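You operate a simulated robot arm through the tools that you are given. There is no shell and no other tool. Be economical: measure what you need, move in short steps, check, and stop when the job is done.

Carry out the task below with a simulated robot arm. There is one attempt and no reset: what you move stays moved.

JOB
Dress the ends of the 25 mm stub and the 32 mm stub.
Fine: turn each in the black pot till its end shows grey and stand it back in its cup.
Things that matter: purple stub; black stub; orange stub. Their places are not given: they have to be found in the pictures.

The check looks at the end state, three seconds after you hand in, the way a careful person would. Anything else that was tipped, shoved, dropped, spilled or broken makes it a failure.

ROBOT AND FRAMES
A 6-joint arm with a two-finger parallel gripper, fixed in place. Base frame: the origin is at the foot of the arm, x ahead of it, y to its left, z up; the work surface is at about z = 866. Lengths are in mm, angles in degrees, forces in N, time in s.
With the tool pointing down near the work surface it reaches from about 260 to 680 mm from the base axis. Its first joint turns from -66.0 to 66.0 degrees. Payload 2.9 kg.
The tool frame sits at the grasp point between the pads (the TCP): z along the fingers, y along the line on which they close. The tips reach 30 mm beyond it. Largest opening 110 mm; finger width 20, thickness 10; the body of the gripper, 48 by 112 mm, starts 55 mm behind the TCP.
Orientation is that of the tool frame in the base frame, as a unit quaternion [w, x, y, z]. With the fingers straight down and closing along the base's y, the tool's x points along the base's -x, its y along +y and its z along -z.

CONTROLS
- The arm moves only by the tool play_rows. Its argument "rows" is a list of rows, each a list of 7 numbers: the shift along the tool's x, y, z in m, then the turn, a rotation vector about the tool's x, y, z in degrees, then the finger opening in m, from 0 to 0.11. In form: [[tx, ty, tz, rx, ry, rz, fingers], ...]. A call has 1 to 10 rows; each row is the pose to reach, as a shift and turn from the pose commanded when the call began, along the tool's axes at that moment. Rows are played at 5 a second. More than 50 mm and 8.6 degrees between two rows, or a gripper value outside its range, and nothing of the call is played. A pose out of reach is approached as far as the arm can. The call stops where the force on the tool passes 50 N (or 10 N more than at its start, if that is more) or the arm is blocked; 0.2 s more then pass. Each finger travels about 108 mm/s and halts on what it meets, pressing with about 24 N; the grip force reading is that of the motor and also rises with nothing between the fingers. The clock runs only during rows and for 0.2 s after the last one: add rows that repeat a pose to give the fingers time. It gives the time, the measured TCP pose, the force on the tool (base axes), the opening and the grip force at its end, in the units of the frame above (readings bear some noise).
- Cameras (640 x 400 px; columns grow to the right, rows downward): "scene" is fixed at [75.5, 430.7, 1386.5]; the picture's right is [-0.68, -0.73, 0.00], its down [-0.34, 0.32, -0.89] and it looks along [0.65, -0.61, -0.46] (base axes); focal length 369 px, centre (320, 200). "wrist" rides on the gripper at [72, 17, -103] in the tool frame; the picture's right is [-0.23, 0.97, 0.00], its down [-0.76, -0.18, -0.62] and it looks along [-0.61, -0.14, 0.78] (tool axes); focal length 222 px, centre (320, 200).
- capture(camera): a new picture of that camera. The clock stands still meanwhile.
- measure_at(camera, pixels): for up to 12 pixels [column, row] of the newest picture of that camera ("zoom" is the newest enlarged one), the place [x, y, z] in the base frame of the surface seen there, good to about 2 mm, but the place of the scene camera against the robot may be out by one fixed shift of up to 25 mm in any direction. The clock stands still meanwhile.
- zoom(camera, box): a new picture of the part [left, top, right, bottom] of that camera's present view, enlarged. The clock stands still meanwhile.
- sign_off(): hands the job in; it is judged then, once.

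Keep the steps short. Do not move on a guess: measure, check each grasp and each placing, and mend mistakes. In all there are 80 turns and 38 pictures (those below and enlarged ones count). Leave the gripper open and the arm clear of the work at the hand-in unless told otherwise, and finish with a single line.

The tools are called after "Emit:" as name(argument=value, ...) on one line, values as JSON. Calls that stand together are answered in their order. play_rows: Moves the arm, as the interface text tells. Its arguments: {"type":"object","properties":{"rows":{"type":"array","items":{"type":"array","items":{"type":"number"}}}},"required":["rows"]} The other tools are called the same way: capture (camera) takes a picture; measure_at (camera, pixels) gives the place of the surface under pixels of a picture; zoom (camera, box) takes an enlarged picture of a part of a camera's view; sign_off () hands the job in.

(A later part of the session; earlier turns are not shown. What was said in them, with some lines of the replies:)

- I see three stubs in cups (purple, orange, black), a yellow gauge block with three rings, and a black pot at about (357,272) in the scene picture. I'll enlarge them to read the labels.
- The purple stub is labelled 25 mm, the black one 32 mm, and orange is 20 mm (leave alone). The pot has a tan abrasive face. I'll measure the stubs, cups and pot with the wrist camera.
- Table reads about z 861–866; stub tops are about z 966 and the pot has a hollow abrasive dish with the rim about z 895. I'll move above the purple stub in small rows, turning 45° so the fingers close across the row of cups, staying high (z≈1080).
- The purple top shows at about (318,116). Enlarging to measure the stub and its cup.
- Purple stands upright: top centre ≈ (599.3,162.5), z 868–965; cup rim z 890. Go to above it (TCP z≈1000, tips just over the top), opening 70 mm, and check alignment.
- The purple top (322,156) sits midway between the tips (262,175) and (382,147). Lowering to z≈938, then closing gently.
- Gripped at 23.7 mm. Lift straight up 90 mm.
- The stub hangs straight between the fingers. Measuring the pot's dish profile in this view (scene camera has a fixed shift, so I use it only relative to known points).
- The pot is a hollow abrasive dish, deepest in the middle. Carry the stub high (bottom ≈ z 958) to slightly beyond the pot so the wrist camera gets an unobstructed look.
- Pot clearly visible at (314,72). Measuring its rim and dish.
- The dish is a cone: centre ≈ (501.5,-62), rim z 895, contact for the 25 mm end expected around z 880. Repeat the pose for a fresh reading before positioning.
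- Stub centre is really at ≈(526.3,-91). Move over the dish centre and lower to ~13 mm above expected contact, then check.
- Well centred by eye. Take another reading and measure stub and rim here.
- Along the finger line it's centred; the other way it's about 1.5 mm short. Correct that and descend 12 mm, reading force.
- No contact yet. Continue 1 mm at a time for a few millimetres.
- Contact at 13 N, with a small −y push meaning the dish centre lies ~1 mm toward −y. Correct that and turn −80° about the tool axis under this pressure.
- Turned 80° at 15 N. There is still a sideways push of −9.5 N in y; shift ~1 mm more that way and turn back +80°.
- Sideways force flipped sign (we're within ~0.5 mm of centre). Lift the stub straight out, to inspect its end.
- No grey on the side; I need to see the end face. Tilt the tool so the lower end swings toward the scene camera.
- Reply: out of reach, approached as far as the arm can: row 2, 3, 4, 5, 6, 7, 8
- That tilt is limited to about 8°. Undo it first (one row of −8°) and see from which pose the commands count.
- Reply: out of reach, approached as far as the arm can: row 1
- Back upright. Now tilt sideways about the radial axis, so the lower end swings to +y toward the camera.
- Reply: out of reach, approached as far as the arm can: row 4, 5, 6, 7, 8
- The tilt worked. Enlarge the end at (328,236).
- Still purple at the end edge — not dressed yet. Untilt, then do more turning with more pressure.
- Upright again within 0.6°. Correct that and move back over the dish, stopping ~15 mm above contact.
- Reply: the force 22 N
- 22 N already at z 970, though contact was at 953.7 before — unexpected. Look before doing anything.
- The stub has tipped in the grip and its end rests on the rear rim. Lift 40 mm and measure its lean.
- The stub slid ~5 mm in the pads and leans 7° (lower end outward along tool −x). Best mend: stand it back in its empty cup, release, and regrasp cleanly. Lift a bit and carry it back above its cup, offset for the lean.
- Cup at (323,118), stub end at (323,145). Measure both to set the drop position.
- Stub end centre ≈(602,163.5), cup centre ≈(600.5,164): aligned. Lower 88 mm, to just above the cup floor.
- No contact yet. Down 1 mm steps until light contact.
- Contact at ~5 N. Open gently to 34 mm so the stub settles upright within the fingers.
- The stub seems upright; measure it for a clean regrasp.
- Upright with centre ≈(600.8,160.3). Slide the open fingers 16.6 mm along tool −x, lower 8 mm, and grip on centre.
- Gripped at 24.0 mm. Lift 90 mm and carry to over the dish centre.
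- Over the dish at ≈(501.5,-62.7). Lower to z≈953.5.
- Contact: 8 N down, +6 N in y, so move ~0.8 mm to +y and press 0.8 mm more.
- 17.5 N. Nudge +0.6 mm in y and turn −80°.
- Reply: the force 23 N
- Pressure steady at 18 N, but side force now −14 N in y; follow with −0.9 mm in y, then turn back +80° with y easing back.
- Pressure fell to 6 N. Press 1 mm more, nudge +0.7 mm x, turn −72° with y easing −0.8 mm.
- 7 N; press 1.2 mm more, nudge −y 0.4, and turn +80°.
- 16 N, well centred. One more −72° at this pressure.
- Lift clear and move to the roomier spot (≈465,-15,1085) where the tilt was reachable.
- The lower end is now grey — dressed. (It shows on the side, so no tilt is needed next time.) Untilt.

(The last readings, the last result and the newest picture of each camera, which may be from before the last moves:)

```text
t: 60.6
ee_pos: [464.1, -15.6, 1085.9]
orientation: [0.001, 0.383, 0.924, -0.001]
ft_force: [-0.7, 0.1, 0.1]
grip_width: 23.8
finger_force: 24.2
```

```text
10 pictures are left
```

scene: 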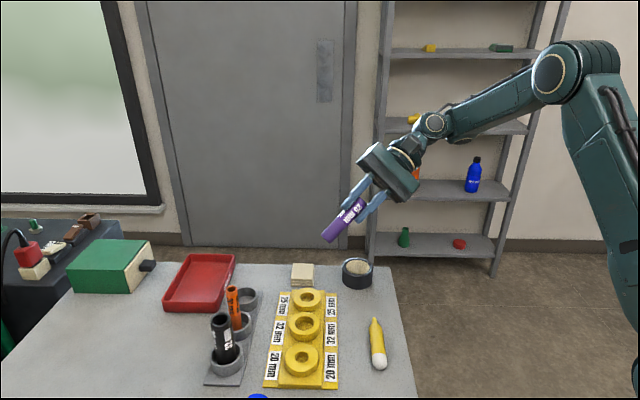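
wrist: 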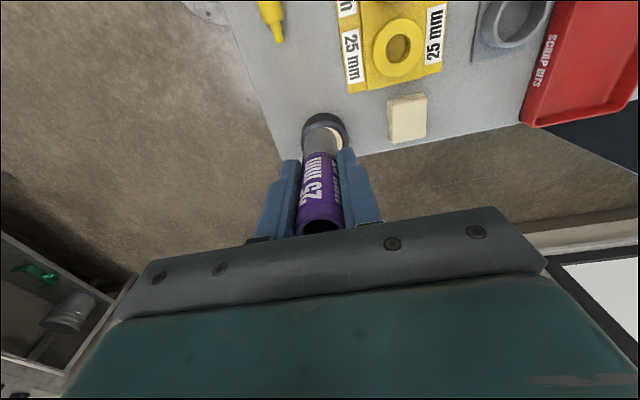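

Emit:
measure_at(camera="wrist", pixels=[[322, 130], [322, 140], [321, 160], [320, 180], [320, 200], [301, 222], [342, 222], [320, 220], [307, 140], [338, 140], [303, 180], [338, 180]])

```text
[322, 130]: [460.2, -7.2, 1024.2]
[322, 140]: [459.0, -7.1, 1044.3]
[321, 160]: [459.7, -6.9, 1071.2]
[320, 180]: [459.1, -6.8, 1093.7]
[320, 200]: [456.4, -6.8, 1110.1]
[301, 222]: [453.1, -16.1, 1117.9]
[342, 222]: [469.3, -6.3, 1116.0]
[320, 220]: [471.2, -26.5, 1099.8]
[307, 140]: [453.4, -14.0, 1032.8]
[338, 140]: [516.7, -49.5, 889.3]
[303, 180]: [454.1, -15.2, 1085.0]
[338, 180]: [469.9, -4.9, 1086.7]
```

The stub is upright in the grip (within ~1.5°), bottom ≈65 mm below TCP. Carry it to above its cup.

Emit:
play_rows(rows=[[0.0055, 0.037, 0, 0, 0, 0, 0], [0.011, 0.074, 0, 0, 0, 0, 0], [0.0164, 0.111, 0, 0, 0, 0, 0], [0.0218, 0.148, 0, 0, 0, 0, 0], [0.0272, 0.185, 0, 0, 0, 0, 0], [0.0327, 0.2228, 0, 0, 0, 0, 0], [0.0327, 0.2228, 0.04, 0, 0, 0, 0], [0.0327, 0.2228, 0.08, 0, 0, 0, 0], [0.0327, 0.2228, 0.11, 0, 0, 0, 0], [0.0327, 0.2228, 0.11, 0, 0, 0, 0]])

Emit:
capture(camera="wrist")

```text
t: 62.8
ee_pos: [599.3, 166.4, 975.8]
orientation: [0.0, 0.384, 0.924, 0.0]
ft_force: [-0.5, -0.2, -1.0]
grip_width: 23.9
finger_force: 24.0
```

```text
9 pictures are left
```

wrist: 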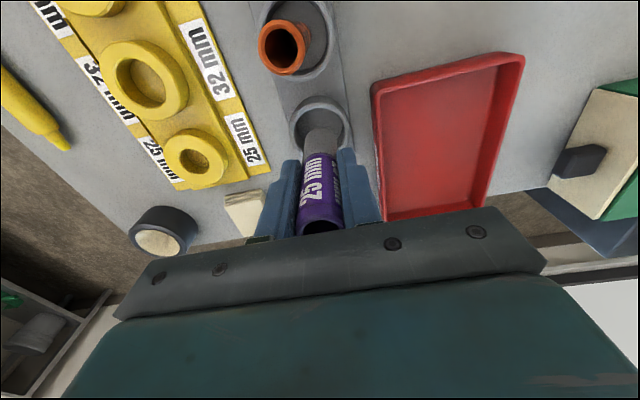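

The grey end is over its cup. Measure the end against the cup rim.

Emit:
measure_at(camera="wrist", pixels=[[323, 130], [322, 145], [308, 140], [338, 140], [291, 125], [351, 122], [318, 97], [295, 130], [349, 130], [320, 110]])

```text
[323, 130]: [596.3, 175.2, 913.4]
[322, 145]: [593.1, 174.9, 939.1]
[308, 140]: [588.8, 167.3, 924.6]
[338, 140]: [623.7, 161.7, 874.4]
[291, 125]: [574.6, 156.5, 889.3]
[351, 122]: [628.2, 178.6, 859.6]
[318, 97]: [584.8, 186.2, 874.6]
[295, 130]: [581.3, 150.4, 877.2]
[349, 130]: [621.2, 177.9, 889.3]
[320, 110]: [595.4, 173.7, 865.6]
```

Within 2 mm of centre. Shift −2 mm along finger line and lower 39 mm.

Emit:
play_rows(rows=[[0, -0.002, 0.015, 0, 0, 0, 0], [0, -0.002, 0.028, 0, 0, 0, 0], [0, -0.002, 0.036, 0, 0, 0, 0], [0, -0.002, 0.039, 0, 0, 0, 0], [0, -0.002, 0.039, 0, 0, 0, 0]])

Emit:
play_rows(rows=[[0, 0, 0.001, 0, 0, 0, 0], [0, 0, 0.002, 0, 0, 0, 0], [0, 0, 0.003, 0, 0, 0, 0], [0, 0, 0.003, 0, 0, 0, 0]])

```text
t: 64.0
ee_pos: [598.0, 163.0, 936.1]
orientation: [0.0, 0.383, 0.924, 0.0]
ft_force: [-1.0, 0.3, -1.0]
grip_width: 23.7
finger_force: 23.9
```

```text
t: 65.0
ee_pos: [598.7, 163.2, 933.6]
orientation: [0.001, 0.384, 0.923, 0.001]
ft_force: [0.6, -0.5, -0.1]
grip_width: 23.8
finger_force: 24.6
```

Emit:
play_rows(rows=[[0, 0, 0.001, 0, 0, 0, 0], [0, 0, 0.002, 0, 0, 0, 0], [0, 0, 0.003, 0, 0, 0, 0], [0, 0, 0.003, 0, 0, 0, 0]])

```text
t: 66.0
ee_pos: [599.0, 163.9, 932.7]
orientation: [0.002, 0.383, 0.924, 0.002]
ft_force: [-1.3, -1.8, 21.3]
grip_width: 23.7
finger_force: 24.0
```

Floor contact. Ease up 1 mm and open slowly, then retreat up 120 mm.

Emit:
play_rows(rows=[[0, 0, -0.0015, 0, 0, 0, 0.015], [0, 0, -0.0015, 0, 0, 0, 0.024], [0, 0, -0.0015, 0, 0, 0, 0.03], [0, 0, -0.0015, 0, 0, 0, 0.045], [0, 0, -0.0015, 0, 0, 0, 0.06], [0, 0, -0.0015, 0, 0, 0, 0.06]])

Emit:
play_rows(rows=[[0, 0, -0.02, 0, 0, 0, 0.06], [0, 0, -0.05, 0, 0, 0, 0.06], [0, 0, -0.09, 0, 0, 0, 0.06], [0, 0, -0.125, 0, 0, 0, 0.06], [0, 0, -0.125, 0, 0, 0, 0.06]])

Emit:
zoom(camera="scene", box=[190, 240, 290, 390])

```text
t: 67.4
ee_pos: [599.1, 162.4, 932.3]
orientation: [0.0, 0.383, 0.924, 0.0]
ft_force: [0.0, 0.6, -0.5]
grip_width: 59.9
finger_force: 0.0
```

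```text
t: 68.6
ee_pos: [597.3, 164.0, 1058.1]
orientation: [0.0, 0.384, 0.923, 0.0]
ft_force: [0.0, 0.2, -0.2]
grip_width: 60.0
finger_force: 0.1
```

```text
2.67 times, centred on (240, 315) of scene
```

zoom: 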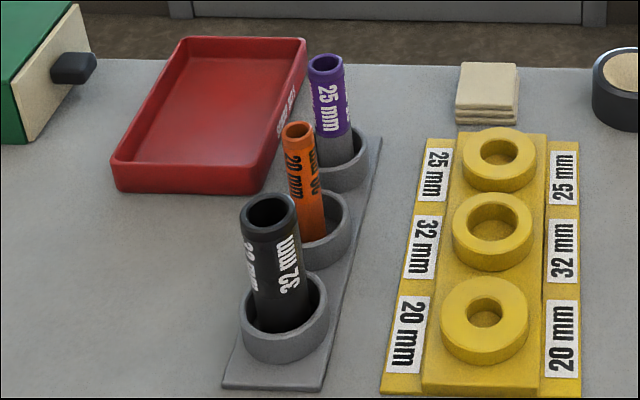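

Purple stands in its cup with a grey end. Now move above the black stub, ≈(500,261), opening 80 mm.

Emit:
play_rows(rows=[[0.035, 0, 0, 0, 0, 0, 0.06], [0.07, 0, 0, 0, 0, 0, 0.07], [0.105, 0, 0, 0, 0, 0, 0.08], [0.138, -0.0007, 0, 0, 0, 0, 0.08], [0.138, -0.0007, 0, 0, 0, 0, 0.08], [0.138, -0.0007, 0, 0, 0, 0, 0.08]])

Emit:
capture(camera="wrist")

```text
t: 70.0
ee_pos: [500.7, 259.9, 1056.1]
orientation: [0.0, 0.384, 0.924, 0.0]
ft_force: [0.1, 0.0, -0.3]
grip_width: 80.1
finger_force: 0.0
```

```text
7 pictures are left
```

wrist: 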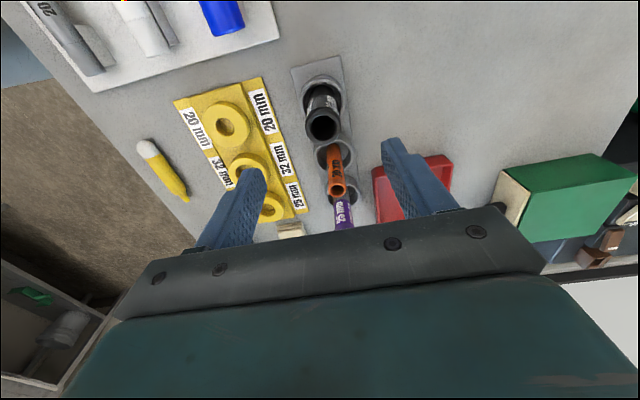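

Emit:
measure_at(camera="wrist", pixels=[[309, 126], [338, 125], [323, 109], [323, 140], [322, 90], [322, 100], [303, 92], [342, 90], [322, 76], [312, 90], [333, 90], [341, 140]])

Emit:
zoom(camera="wrist", box=[280, 70, 380, 150])

```text
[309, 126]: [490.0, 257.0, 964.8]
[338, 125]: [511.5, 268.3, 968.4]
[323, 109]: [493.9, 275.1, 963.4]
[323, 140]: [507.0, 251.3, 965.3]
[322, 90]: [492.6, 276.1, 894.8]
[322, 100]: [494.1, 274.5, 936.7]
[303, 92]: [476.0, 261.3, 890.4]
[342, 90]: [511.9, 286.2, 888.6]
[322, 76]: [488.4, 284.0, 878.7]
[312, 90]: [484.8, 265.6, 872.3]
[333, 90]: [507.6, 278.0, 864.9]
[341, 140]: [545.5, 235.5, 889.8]
```

```text
5.00 times, centred on (330, 110) of wrist
```

zoom: 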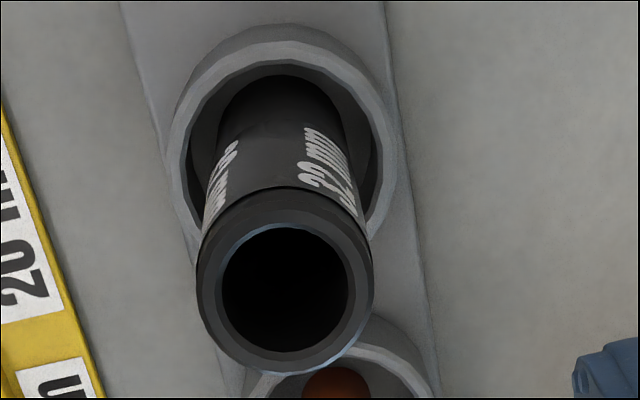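

Black stub is upright, centre ≈(500.6,263). Shift ~3 mm, lower to z≈935 and close.

Emit:
play_rows(rows=[[0.0021, 0.0021, 0.03, 0, 0, 0, 0.08], [0.0021, 0.0021, 0.06, 0, 0, 0, 0.08], [0.0021, 0.0021, 0.06, 0, 0, 0, 0.08]])

Emit:
play_rows(rows=[[0, 0, 0.03, 0, 0, 0, 0.07], [0, 0, 0.05, 0, 0, 0, 0.06], [0, 0, 0.061, 0, 0, 0, 0.05], [0, 0, 0.061, 0, 0, 0, 0.04], [0, 0, 0.061, 0, 0, 0, 0.03], [0, 0, 0.061, 0, 0, 0, 0.0], [0, 0, 0.061, 0, 0, 0, 0.0], [0, 0, 0.061, 0, 0, 0, 0.0]])

```text
t: 70.8
ee_pos: [501.8, 262.7, 996.5]
orientation: [0.0, 0.383, 0.924, 0.0]
ft_force: [0.2, 0.3, -0.8]
grip_width: 80.1
finger_force: 0.1
```

```text
t: 72.6
ee_pos: [500.4, 264.3, 936.9]
orientation: [0.0, 0.383, 0.924, 0.0]
ft_force: [-0.1, 0.1, 0.0]
grip_width: 30.9
finger_force: 24.1
```

Gripped at 30.9 mm. Lift 110 mm, then carry to over the pot.

Emit:
play_rows(rows=[[0, 0, -0.015, 0, 0, 0, 0], [0, 0, -0.04, 0, 0, 0, 0], [0, 0, -0.075, 0, 0, 0, 0], [0, 0, -0.11, 0, 0, 0, 0], [0, 0, -0.11, 0, 0, 0, 0]])

Emit:
play_rows(rows=[[-0.0257, -0.0256, 0, 0, 0, 0, 0], [-0.0514, -0.0512, 0, 0, 0, 0, 0], [-0.0771, -0.0768, 0, 0, 0, 0, 0], [-0.1028, -0.1024, 0, 0, 0, 0, 0], [-0.1285, -0.128, 0, 0, 0, 0, 0], [-0.1542, -0.1536, 0, 0, 0, 0, 0], [-0.1799, -0.1793, 0, 0, 0, 0, 0], [-0.2056, -0.2049, 0, 0, 0, 0, 0], [-0.2312, -0.2305, 0, 0, 0, 0, 0], [-0.2312, -0.2305, 0, 0, 0, 0, 0]])

Emit:
play_rows(rows=[[0, 0, 0, 0, 0, 0, 0], [0, 0, 0, 0, 0, 0, 0]])

```text
t: 73.8
ee_pos: [499.9, 263.5, 1047.6]
orientation: [0.0, 0.384, 0.923, 0.0]
ft_force: [-0.2, 0.5, -0.6]
grip_width: 31.0
finger_force: 24.0
```

```text
t: 76.0
ee_pos: [500.3, -63.2, 1047.8]
orientation: [0.0, 0.383, 0.924, 0.0]
ft_force: [-0.5, -0.8, 0.3]
grip_width: 30.9
finger_force: 23.7
```

```text
t: 76.6
ee_pos: [501.7, -63.0, 1047.9]
orientation: [0.0, 0.384, 0.924, 0.0]
ft_force: [-0.6, 0.1, -0.3]
grip_width: 31.0
finger_force: 23.8
```

Over the dish at ≈(501,-63.1). Lower 86 mm to z≈962, then feel for contact.

Emit:
play_rows(rows=[[0, 0, 0.03, 0, 0, 0, 0], [0, 0, 0.055, 0, 0, 0, 0], [0, 0, 0.072, 0, 0, 0, 0], [0, 0, 0.08, 0, 0, 0, 0], [0, 0, 0.086, 0, 0, 0, 0], [0, 0, 0.086, 0, 0, 0, 0]])

Emit:
play_rows(rows=[[0, 0, 0.001, 0, 0, 0, 0], [0, 0, 0.002, 0, 0, 0, 0], [0, 0, 0.003, 0, 0, 0, 0], [0, 0, 0.004, 0, 0, 0, 0], [0, 0, 0.004, 0, 0, 0, 0]])

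```text
t: 78.0
ee_pos: [501.9, -64.2, 961.1]
orientation: [0.0, 0.384, 0.923, 0.0]
ft_force: [-0.1, 0.5, -0.3]
grip_width: 30.8
finger_force: 24.0
```

```text
t: 79.2
ee_pos: [500.8, -62.4, 955.7]
orientation: [0.0, 0.384, 0.923, 0.0]
ft_force: [0.8, 0.4, -0.5]
grip_width: 30.9
finger_force: 24.0
```

Emit:
play_rows(rows=[[0, 0, 0.001, 0, 0, 0, 0], [0, 0, 0.002, 0, 0, 0, 0], [0, 0, 0.003, 0, 0, 0, 0], [0, 0, 0.003, 0, 0, 0, 0]])

```text
t: 80.2
ee_pos: [501.7, -62.1, 954.0]
orientation: [0.001, 0.382, 0.924, 0.001]
ft_force: [-3.6, 6.2, 21.0]
grip_width: 30.7
finger_force: 24.1
```

21 N, nearly centred. Turn −80° while tracking the centre.

Emit:
play_rows(rows=[[0.0005, 0.0001, 0, 0, 0, -8, 0], [0.0004, 0.0001, 0, 0, 0, -16, 0], [0.0004, 0, 0, 0, 0, -24, 0], [0.0003, -0.0001, 0, 0, 0, -32, 0], [0.0002, -0.0002, 0, 0, 0, -40, 0], [0.0001, -0.0003, 0, 0, 0, -48, 0], [0, -0.0004, 0, 0, 0, -56, 0], [0, -0.0004, 0, 0, 0, -64, 0], [-0.0001, -0.0005, 0, 0, 0, -72, 0], [-0.0001, -0.0006, 0, 0, 0, -80, 0]])

```text
t: 82.4
ee_pos: [501.1, -62.6, 954.4]
orientation: [0.001, -0.301, 0.954, 0.0]
ft_force: [8.6, -4.4, 11.0]
grip_width: 30.9
finger_force: 23.7
```

11 N. Press 0.5 mm more, re-centre, turn +80°.

Emit:
play_rows(rows=[[-0.0002, -0.0005, 0.0005, 0, 0, 8, 0], [-0.0002, -0.0005, 0.0005, 0, 0, 16, 0], [-0.0003, -0.0004, 0.0005, 0, 0, 24, 0], [-0.0003, -0.0003, 0.0005, 0, 0, 32, 0], [-0.0004, -0.0002, 0.0005, 0, 0, 40, 0], [-0.0004, -0.0001, 0.0005, 0, 0, 48, 0], [-0.0005, 0, 0.0005, 0, 0, 56, 0], [-0.0005, 0.0001, 0.0005, 0, 0, 64, 0], [-0.0006, 0.0002, 0.0005, 0, 0, 72, 0], [-0.0006, 0.0003, 0.0005, 0, 0, 80, 0]])

```text
t: 84.6
ee_pos: [500.9, -61.9, 951.5]
orientation: [0.0, 0.386, 0.923, 0.001]
ft_force: [3.7, -1.1, 15.2]
grip_width: 30.8
finger_force: 24.0
```

Good: 15 N, centred. Turn −80° again.

Emit:
play_rows(rows=[[0, 0, 0.0002, 0, 0, -8, 0], [-0.0001, 0, 0.0003, 0, 0, -16, 0], [-0.0001, -0.0001, 0.0004, 0, 0, -24, 0], [-0.0002, -0.0001, 0.0004, 0, 0, -32, 0], [-0.0003, -0.0002, 0.0004, 0, 0, -40, 0], [-0.0004, -0.0002, 0.0004, 0, 0, -48, 0], [-0.0004, -0.0003, 0.0004, 0, 0, -56, 0], [-0.0005, -0.0003, 0.0004, 0, 0, -64, 0], [-0.0005, -0.0004, 0.0004, 0, 0, -72, 0], [-0.0006, -0.0004, 0.0004, 0, 0, -80, 0]])

Emit:
play_rows(rows=[[-0.0001, -0.0001, 0.0005, 0, 0, 8, 0], [-0.0001, -0.0001, 0.0005, 0, 0, 16, 0], [-0.0002, 0, 0.0005, 0, 0, 24, 0], [-0.0002, 0.0001, 0.0005, 0, 0, 32, 0], [-0.0003, 0.0002, 0.0005, 0, 0, 40, 0], [-0.0003, 0.0003, 0.0005, 0, 0, 48, 0], [-0.0004, 0.0004, 0.0005, 0, 0, 56, 0], [-0.0004, 0.0005, 0.0005, 0, 0, 64, 0], [-0.0005, 0.0006, 0.0005, 0, 0, 72, 0], [-0.0005, 0.0006, 0.0005, 0, 0, 80, 0]])

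```text
t: 86.8
ee_pos: [499.3, -65.3, 953.4]
orientation: [0.001, -0.299, 0.954, 0.0]
ft_force: [5.4, -9.7, 14.8]
grip_width: 31.0
finger_force: 23.9
```

```text
t: 89.0
ee_pos: [500.8, -63.4, 953.0]
orientation: [0.0, 0.385, 0.923, 0.0]
ft_force: [8.7, -4.7, 8.0]
grip_width: 31.1
finger_force: 24.0
```

8 N left; re-centre, press 0.8 mm more, and do two more sweeps.

Emit:
play_rows(rows=[[-0.0008, 0.0002, 0.0004, 0, 0, 0, 0], [-0.0008, 0.0002, 0.0008, 0, 0, -8, 0], [-0.0009, 0.0001, 0.0008, 0, 0, -16, 0], [-0.001, 0, 0.0008, 0, 0, -24, 0], [-0.0011, -0.0001, 0.0008, 0, 0, -32, 0], [-0.0011, -0.0002, 0.0008, 0, 0, -40, 0], [-0.0012, -0.0002, 0.0008, 0, 0, -48, 0], [-0.0012, -0.0003, 0.0008, 0, 0, -56, 0], [-0.0013, -0.0004, 0.0008, 0, 0, -64, 0], [-0.0013, -0.0004, 0.0008, 0, 0, -72, 0]])

Emit:
play_rows(rows=[[0, -0.0002, 0.0003, 0, 0, 8, 0], [0, -0.0001, 0.0003, 0, 0, 16, 0], [-0.0001, 0, 0.0003, 0, 0, 24, 0], [-0.0001, 0.0001, 0.0003, 0, 0, 32, 0], [-0.0002, 0.0002, 0.0003, 0, 0, 40, 0], [-0.0002, 0.0003, 0.0003, 0, 0, 48, 0], [-0.0003, 0.0004, 0.0003, 0, 0, 56, 0], [-0.0003, 0.0005, 0.0003, 0, 0, 64, 0], [-0.0004, 0.0006, 0.0003, 0, 0, 72, 0], [-0.0004, 0.0006, 0.0003, 0, 0, 72, 0]])

```text
t: 91.2
ee_pos: [500.7, -64.0, 951.0]
orientation: [0.0, -0.233, 0.972, 0.0]
ft_force: [-3.6, -3.3, 13.4]
grip_width: 30.8
finger_force: 24.2
```

```text
t: 93.4
ee_pos: [501.6, -62.6, 950.2]
orientation: [0.0, 0.384, 0.923, 0.0]
ft_force: [-3.2, 2.6, 6.6]
grip_width: 30.9
finger_force: 23.9
```

Now lift clear and look at the end.

Emit:
play_rows(rows=[[0, 0, -0.01, 0, 0, 0, 0], [0, 0, -0.03, 0, 0, 0, 0], [0, 0, -0.06, 0, 0, 0, 0], [0, 0, -0.1, 0, 0, 0, 0], [0, 0, -0.1, 0, 0, 0, 0]])

Emit:
capture(camera="wrist")

```text
t: 94.6
ee_pos: [501.9, -61.1, 1048.1]
orientation: [0.0, 0.384, 0.923, 0.0]
ft_force: [0.0, -0.2, -1.1]
grip_width: 31.1
finger_force: 23.7
```

```text
5 pictures are left
```

wrist: 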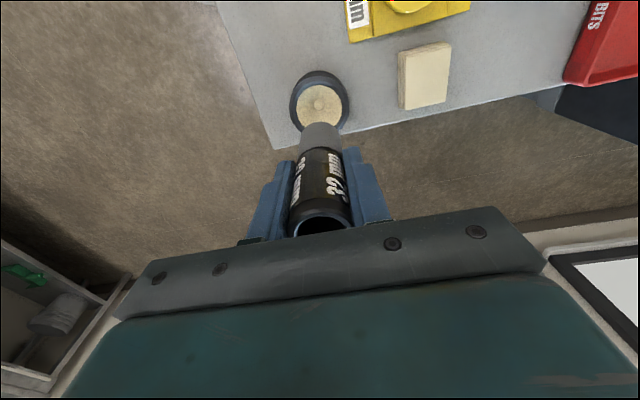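

The black stub's end is grey. Measure its lean in the grip before putting it back.

Emit:
measure_at(camera="wrist", pixels=[[320, 127], [320, 135], [320, 150], [320, 170], [320, 190], [296, 215], [346, 215], [303, 135], [338, 135], [298, 175], [342, 175], [322, 213]])

```text
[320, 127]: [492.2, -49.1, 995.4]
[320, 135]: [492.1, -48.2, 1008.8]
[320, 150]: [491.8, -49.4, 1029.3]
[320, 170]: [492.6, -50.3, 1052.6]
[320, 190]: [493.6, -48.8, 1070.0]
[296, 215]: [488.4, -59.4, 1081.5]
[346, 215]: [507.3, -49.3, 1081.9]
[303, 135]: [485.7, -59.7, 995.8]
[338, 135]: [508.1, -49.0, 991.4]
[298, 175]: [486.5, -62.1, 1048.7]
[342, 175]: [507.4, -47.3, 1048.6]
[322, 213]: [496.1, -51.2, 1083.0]
```

Upright and centred, bottom ≈62 mm below TCP. Raise 10 mm and carry back above its cup.

Emit:
play_rows(rows=[[0.0256, 0.0254, -0.008, 0, 0, 0, 0], [0.0512, 0.0509, -0.01, 0, 0, 0, 0], [0.0769, 0.0763, -0.01, 0, 0, 0, 0], [0.1025, 0.1017, -0.01, 0, 0, 0, 0], [0.1281, 0.1272, -0.01, 0, 0, 0, 0], [0.1537, 0.1526, -0.01, 0, 0, 0, 0], [0.1794, 0.178, -0.01, 0, 0, 0, 0], [0.205, 0.2035, -0.01, 0, 0, 0, 0], [0.2306, 0.2289, -0.01, 0, 0, 0, 0], [0.2306, 0.2289, -0.01, 0, 0, 0, 0]])

Emit:
play_rows(rows=[[0, 0, 0.04, 0, 0, 0, 0], [0, 0, 0.08, 0, 0, 0, 0], [0, 0, 0.08, 0, 0, 0, 0]])

Emit:
capture(camera="wrist")

```text
t: 96.8
ee_pos: [500.8, 264.3, 1060.1]
orientation: [0.0, 0.383, 0.924, 0.0]
ft_force: [-0.2, 0.5, -0.4]
grip_width: 31.0
finger_force: 24.4
```

```text
t: 97.6
ee_pos: [499.4, 263.5, 979.1]
orientation: [-0.001, 0.384, 0.923, 0.0]
ft_force: [0.1, -0.2, -0.4]
grip_width: 31.0
finger_force: 24.3
```

```text
4 pictures are left
```

wrist: 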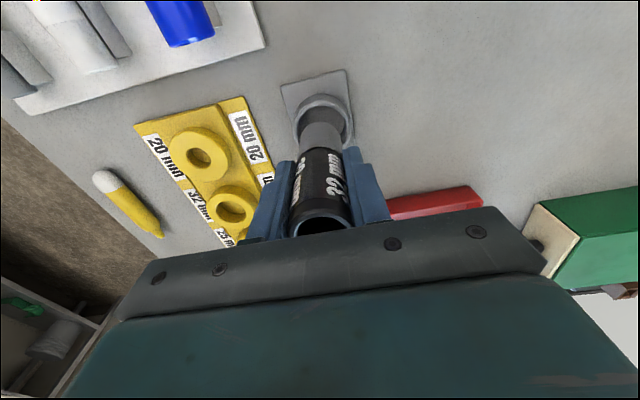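

Emit:
measure_at(camera="wrist", pixels=[[298, 118], [352, 120], [322, 95], [321, 125], [320, 140], [303, 135], [340, 135], [300, 125], [350, 125], [310, 101], [340, 101], [322, 105]])

```text
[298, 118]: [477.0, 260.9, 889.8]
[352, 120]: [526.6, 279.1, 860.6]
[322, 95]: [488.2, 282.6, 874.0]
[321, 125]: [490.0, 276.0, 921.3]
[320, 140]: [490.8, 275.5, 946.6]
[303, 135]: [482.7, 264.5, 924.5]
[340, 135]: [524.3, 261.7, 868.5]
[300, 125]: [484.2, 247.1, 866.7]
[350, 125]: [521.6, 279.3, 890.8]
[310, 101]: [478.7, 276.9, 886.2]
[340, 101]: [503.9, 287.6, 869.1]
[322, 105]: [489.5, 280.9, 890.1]
```

Stub end centre ≈(501,265), cup centre ≈(501,265.5). Lower 44 mm, then feel for the floor.

Emit:
play_rows(rows=[[0, 0, 0.018, 0, 0, 0, 0], [0, 0, 0.032, 0, 0, 0, 0], [0, 0, 0.04, 0, 0, 0, 0], [0, 0, 0.044, 0, 0, 0, 0], [0, 0, 0.044, 0, 0, 0, 0]])

Emit:
play_rows(rows=[[0, 0, 0.001, 0, 0, 0, 0], [0, 0, 0.002, 0, 0, 0, 0], [0, 0, 0.003, 0, 0, 0, 0], [0, 0, 0.003, 0, 0, 0, 0]])

```text
t: 98.8
ee_pos: [500.1, 262.6, 936.1]
orientation: [-0.001, 0.384, 0.923, 0.0]
ft_force: [-0.8, 1.1, -0.3]
grip_width: 30.8
finger_force: 23.5
```

```text
t: 99.8
ee_pos: [500.6, 262.2, 933.7]
orientation: [0.0, 0.383, 0.924, 0.0]
ft_force: [0.6, 0.0, -0.9]
grip_width: 30.8
finger_force: 24.4
```

Emit:
play_rows(rows=[[0, 0, 0.001, 0, 0, 0, 0], [0, 0, 0.002, 0, 0, 0, 0], [0, 0, 0.0025, 0, 0, 0, 0], [0, 0, 0.0025, 0, 0, 0, 0]])

```text
t: 100.8
ee_pos: [501.1, 261.3, 933.0]
orientation: [0.001, 0.383, 0.924, 0.001]
ft_force: [-4.4, 0.9, 14.4]
grip_width: 31.0
finger_force: 23.6
```

Floor contact (14 N) at the expected height. Ease up 1 mm, open slowly, and retreat upward.

Emit:
play_rows(rows=[[0, 0, -0.001, 0, 0, 0, 0.02], [0, 0, -0.001, 0, 0, 0, 0.031], [0, 0, -0.001, 0, 0, 0, 0.038], [0, 0, -0.001, 0, 0, 0, 0.05], [0, 0, -0.001, 0, 0, 0, 0.065], [0, 0, -0.001, 0, 0, 0, 0.065]])

Emit:
play_rows(rows=[[0, 0, -0.02, 0, 0, 0, 0.065], [0, 0, -0.05, 0, 0, 0, 0.065], [0, 0, -0.09, 0, 0, 0, 0.065], [0, 0, -0.13, 0, 0, 0, 0.08], [0, 0, -0.17, 0, 0, 0, 0.11], [0, 0, -0.21, 0, 0, 0, 0.11], [0, 0, -0.21, 0, 0, 0, 0.11]])

Emit:
zoom(camera="scene", box=[190, 240, 290, 390])

Emit:
capture(camera="scene")

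```text
t: 102.2
ee_pos: [500.4, 261.6, 931.8]
orientation: [0.0, 0.384, 0.923, -0.001]
ft_force: [0.1, -0.3, 0.2]
grip_width: 64.7
finger_force: 0.1
```

```text
t: 103.8
ee_pos: [500.4, 263.3, 1141.0]
orientation: [0.0, 0.384, 0.923, 0.0]
ft_force: [-0.1, 0.6, 1.2]
grip_width: 109.8
finger_force: 0.1
```

```text
2.67 times, centred on (240, 315) of scene
```

zoom: 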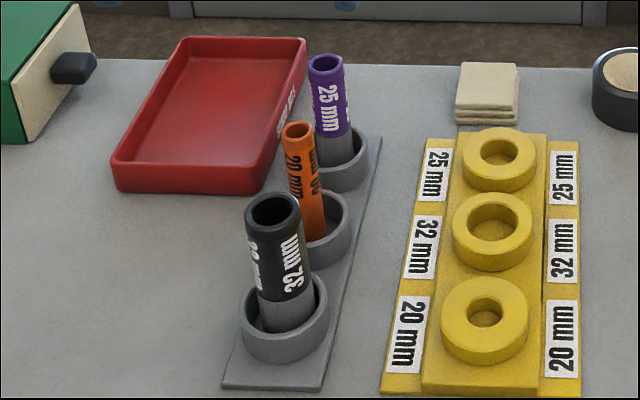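

```text
2 pictures are left
```

scene: 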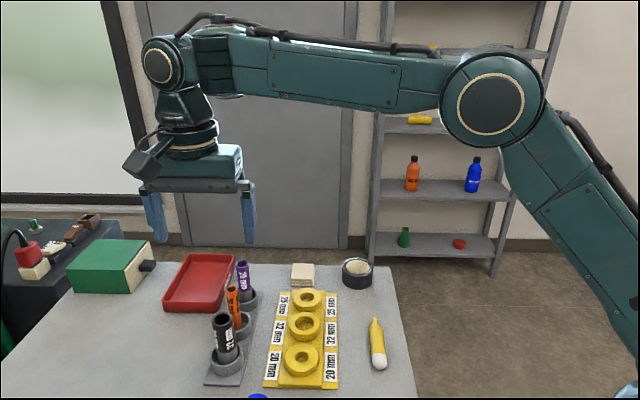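

Both stubs stand upright in their cups with grey ends. The orange stub, the pot and everything else are in place, the gripper is open and the arm is clear. Handing in.

Emit:
sign_off()

```text
The job is handed in.
```

The 25 mm (purple) and 32 mm (black) stubs were turned in the black pot until their ends showed grey, and both stand back in their own cups.
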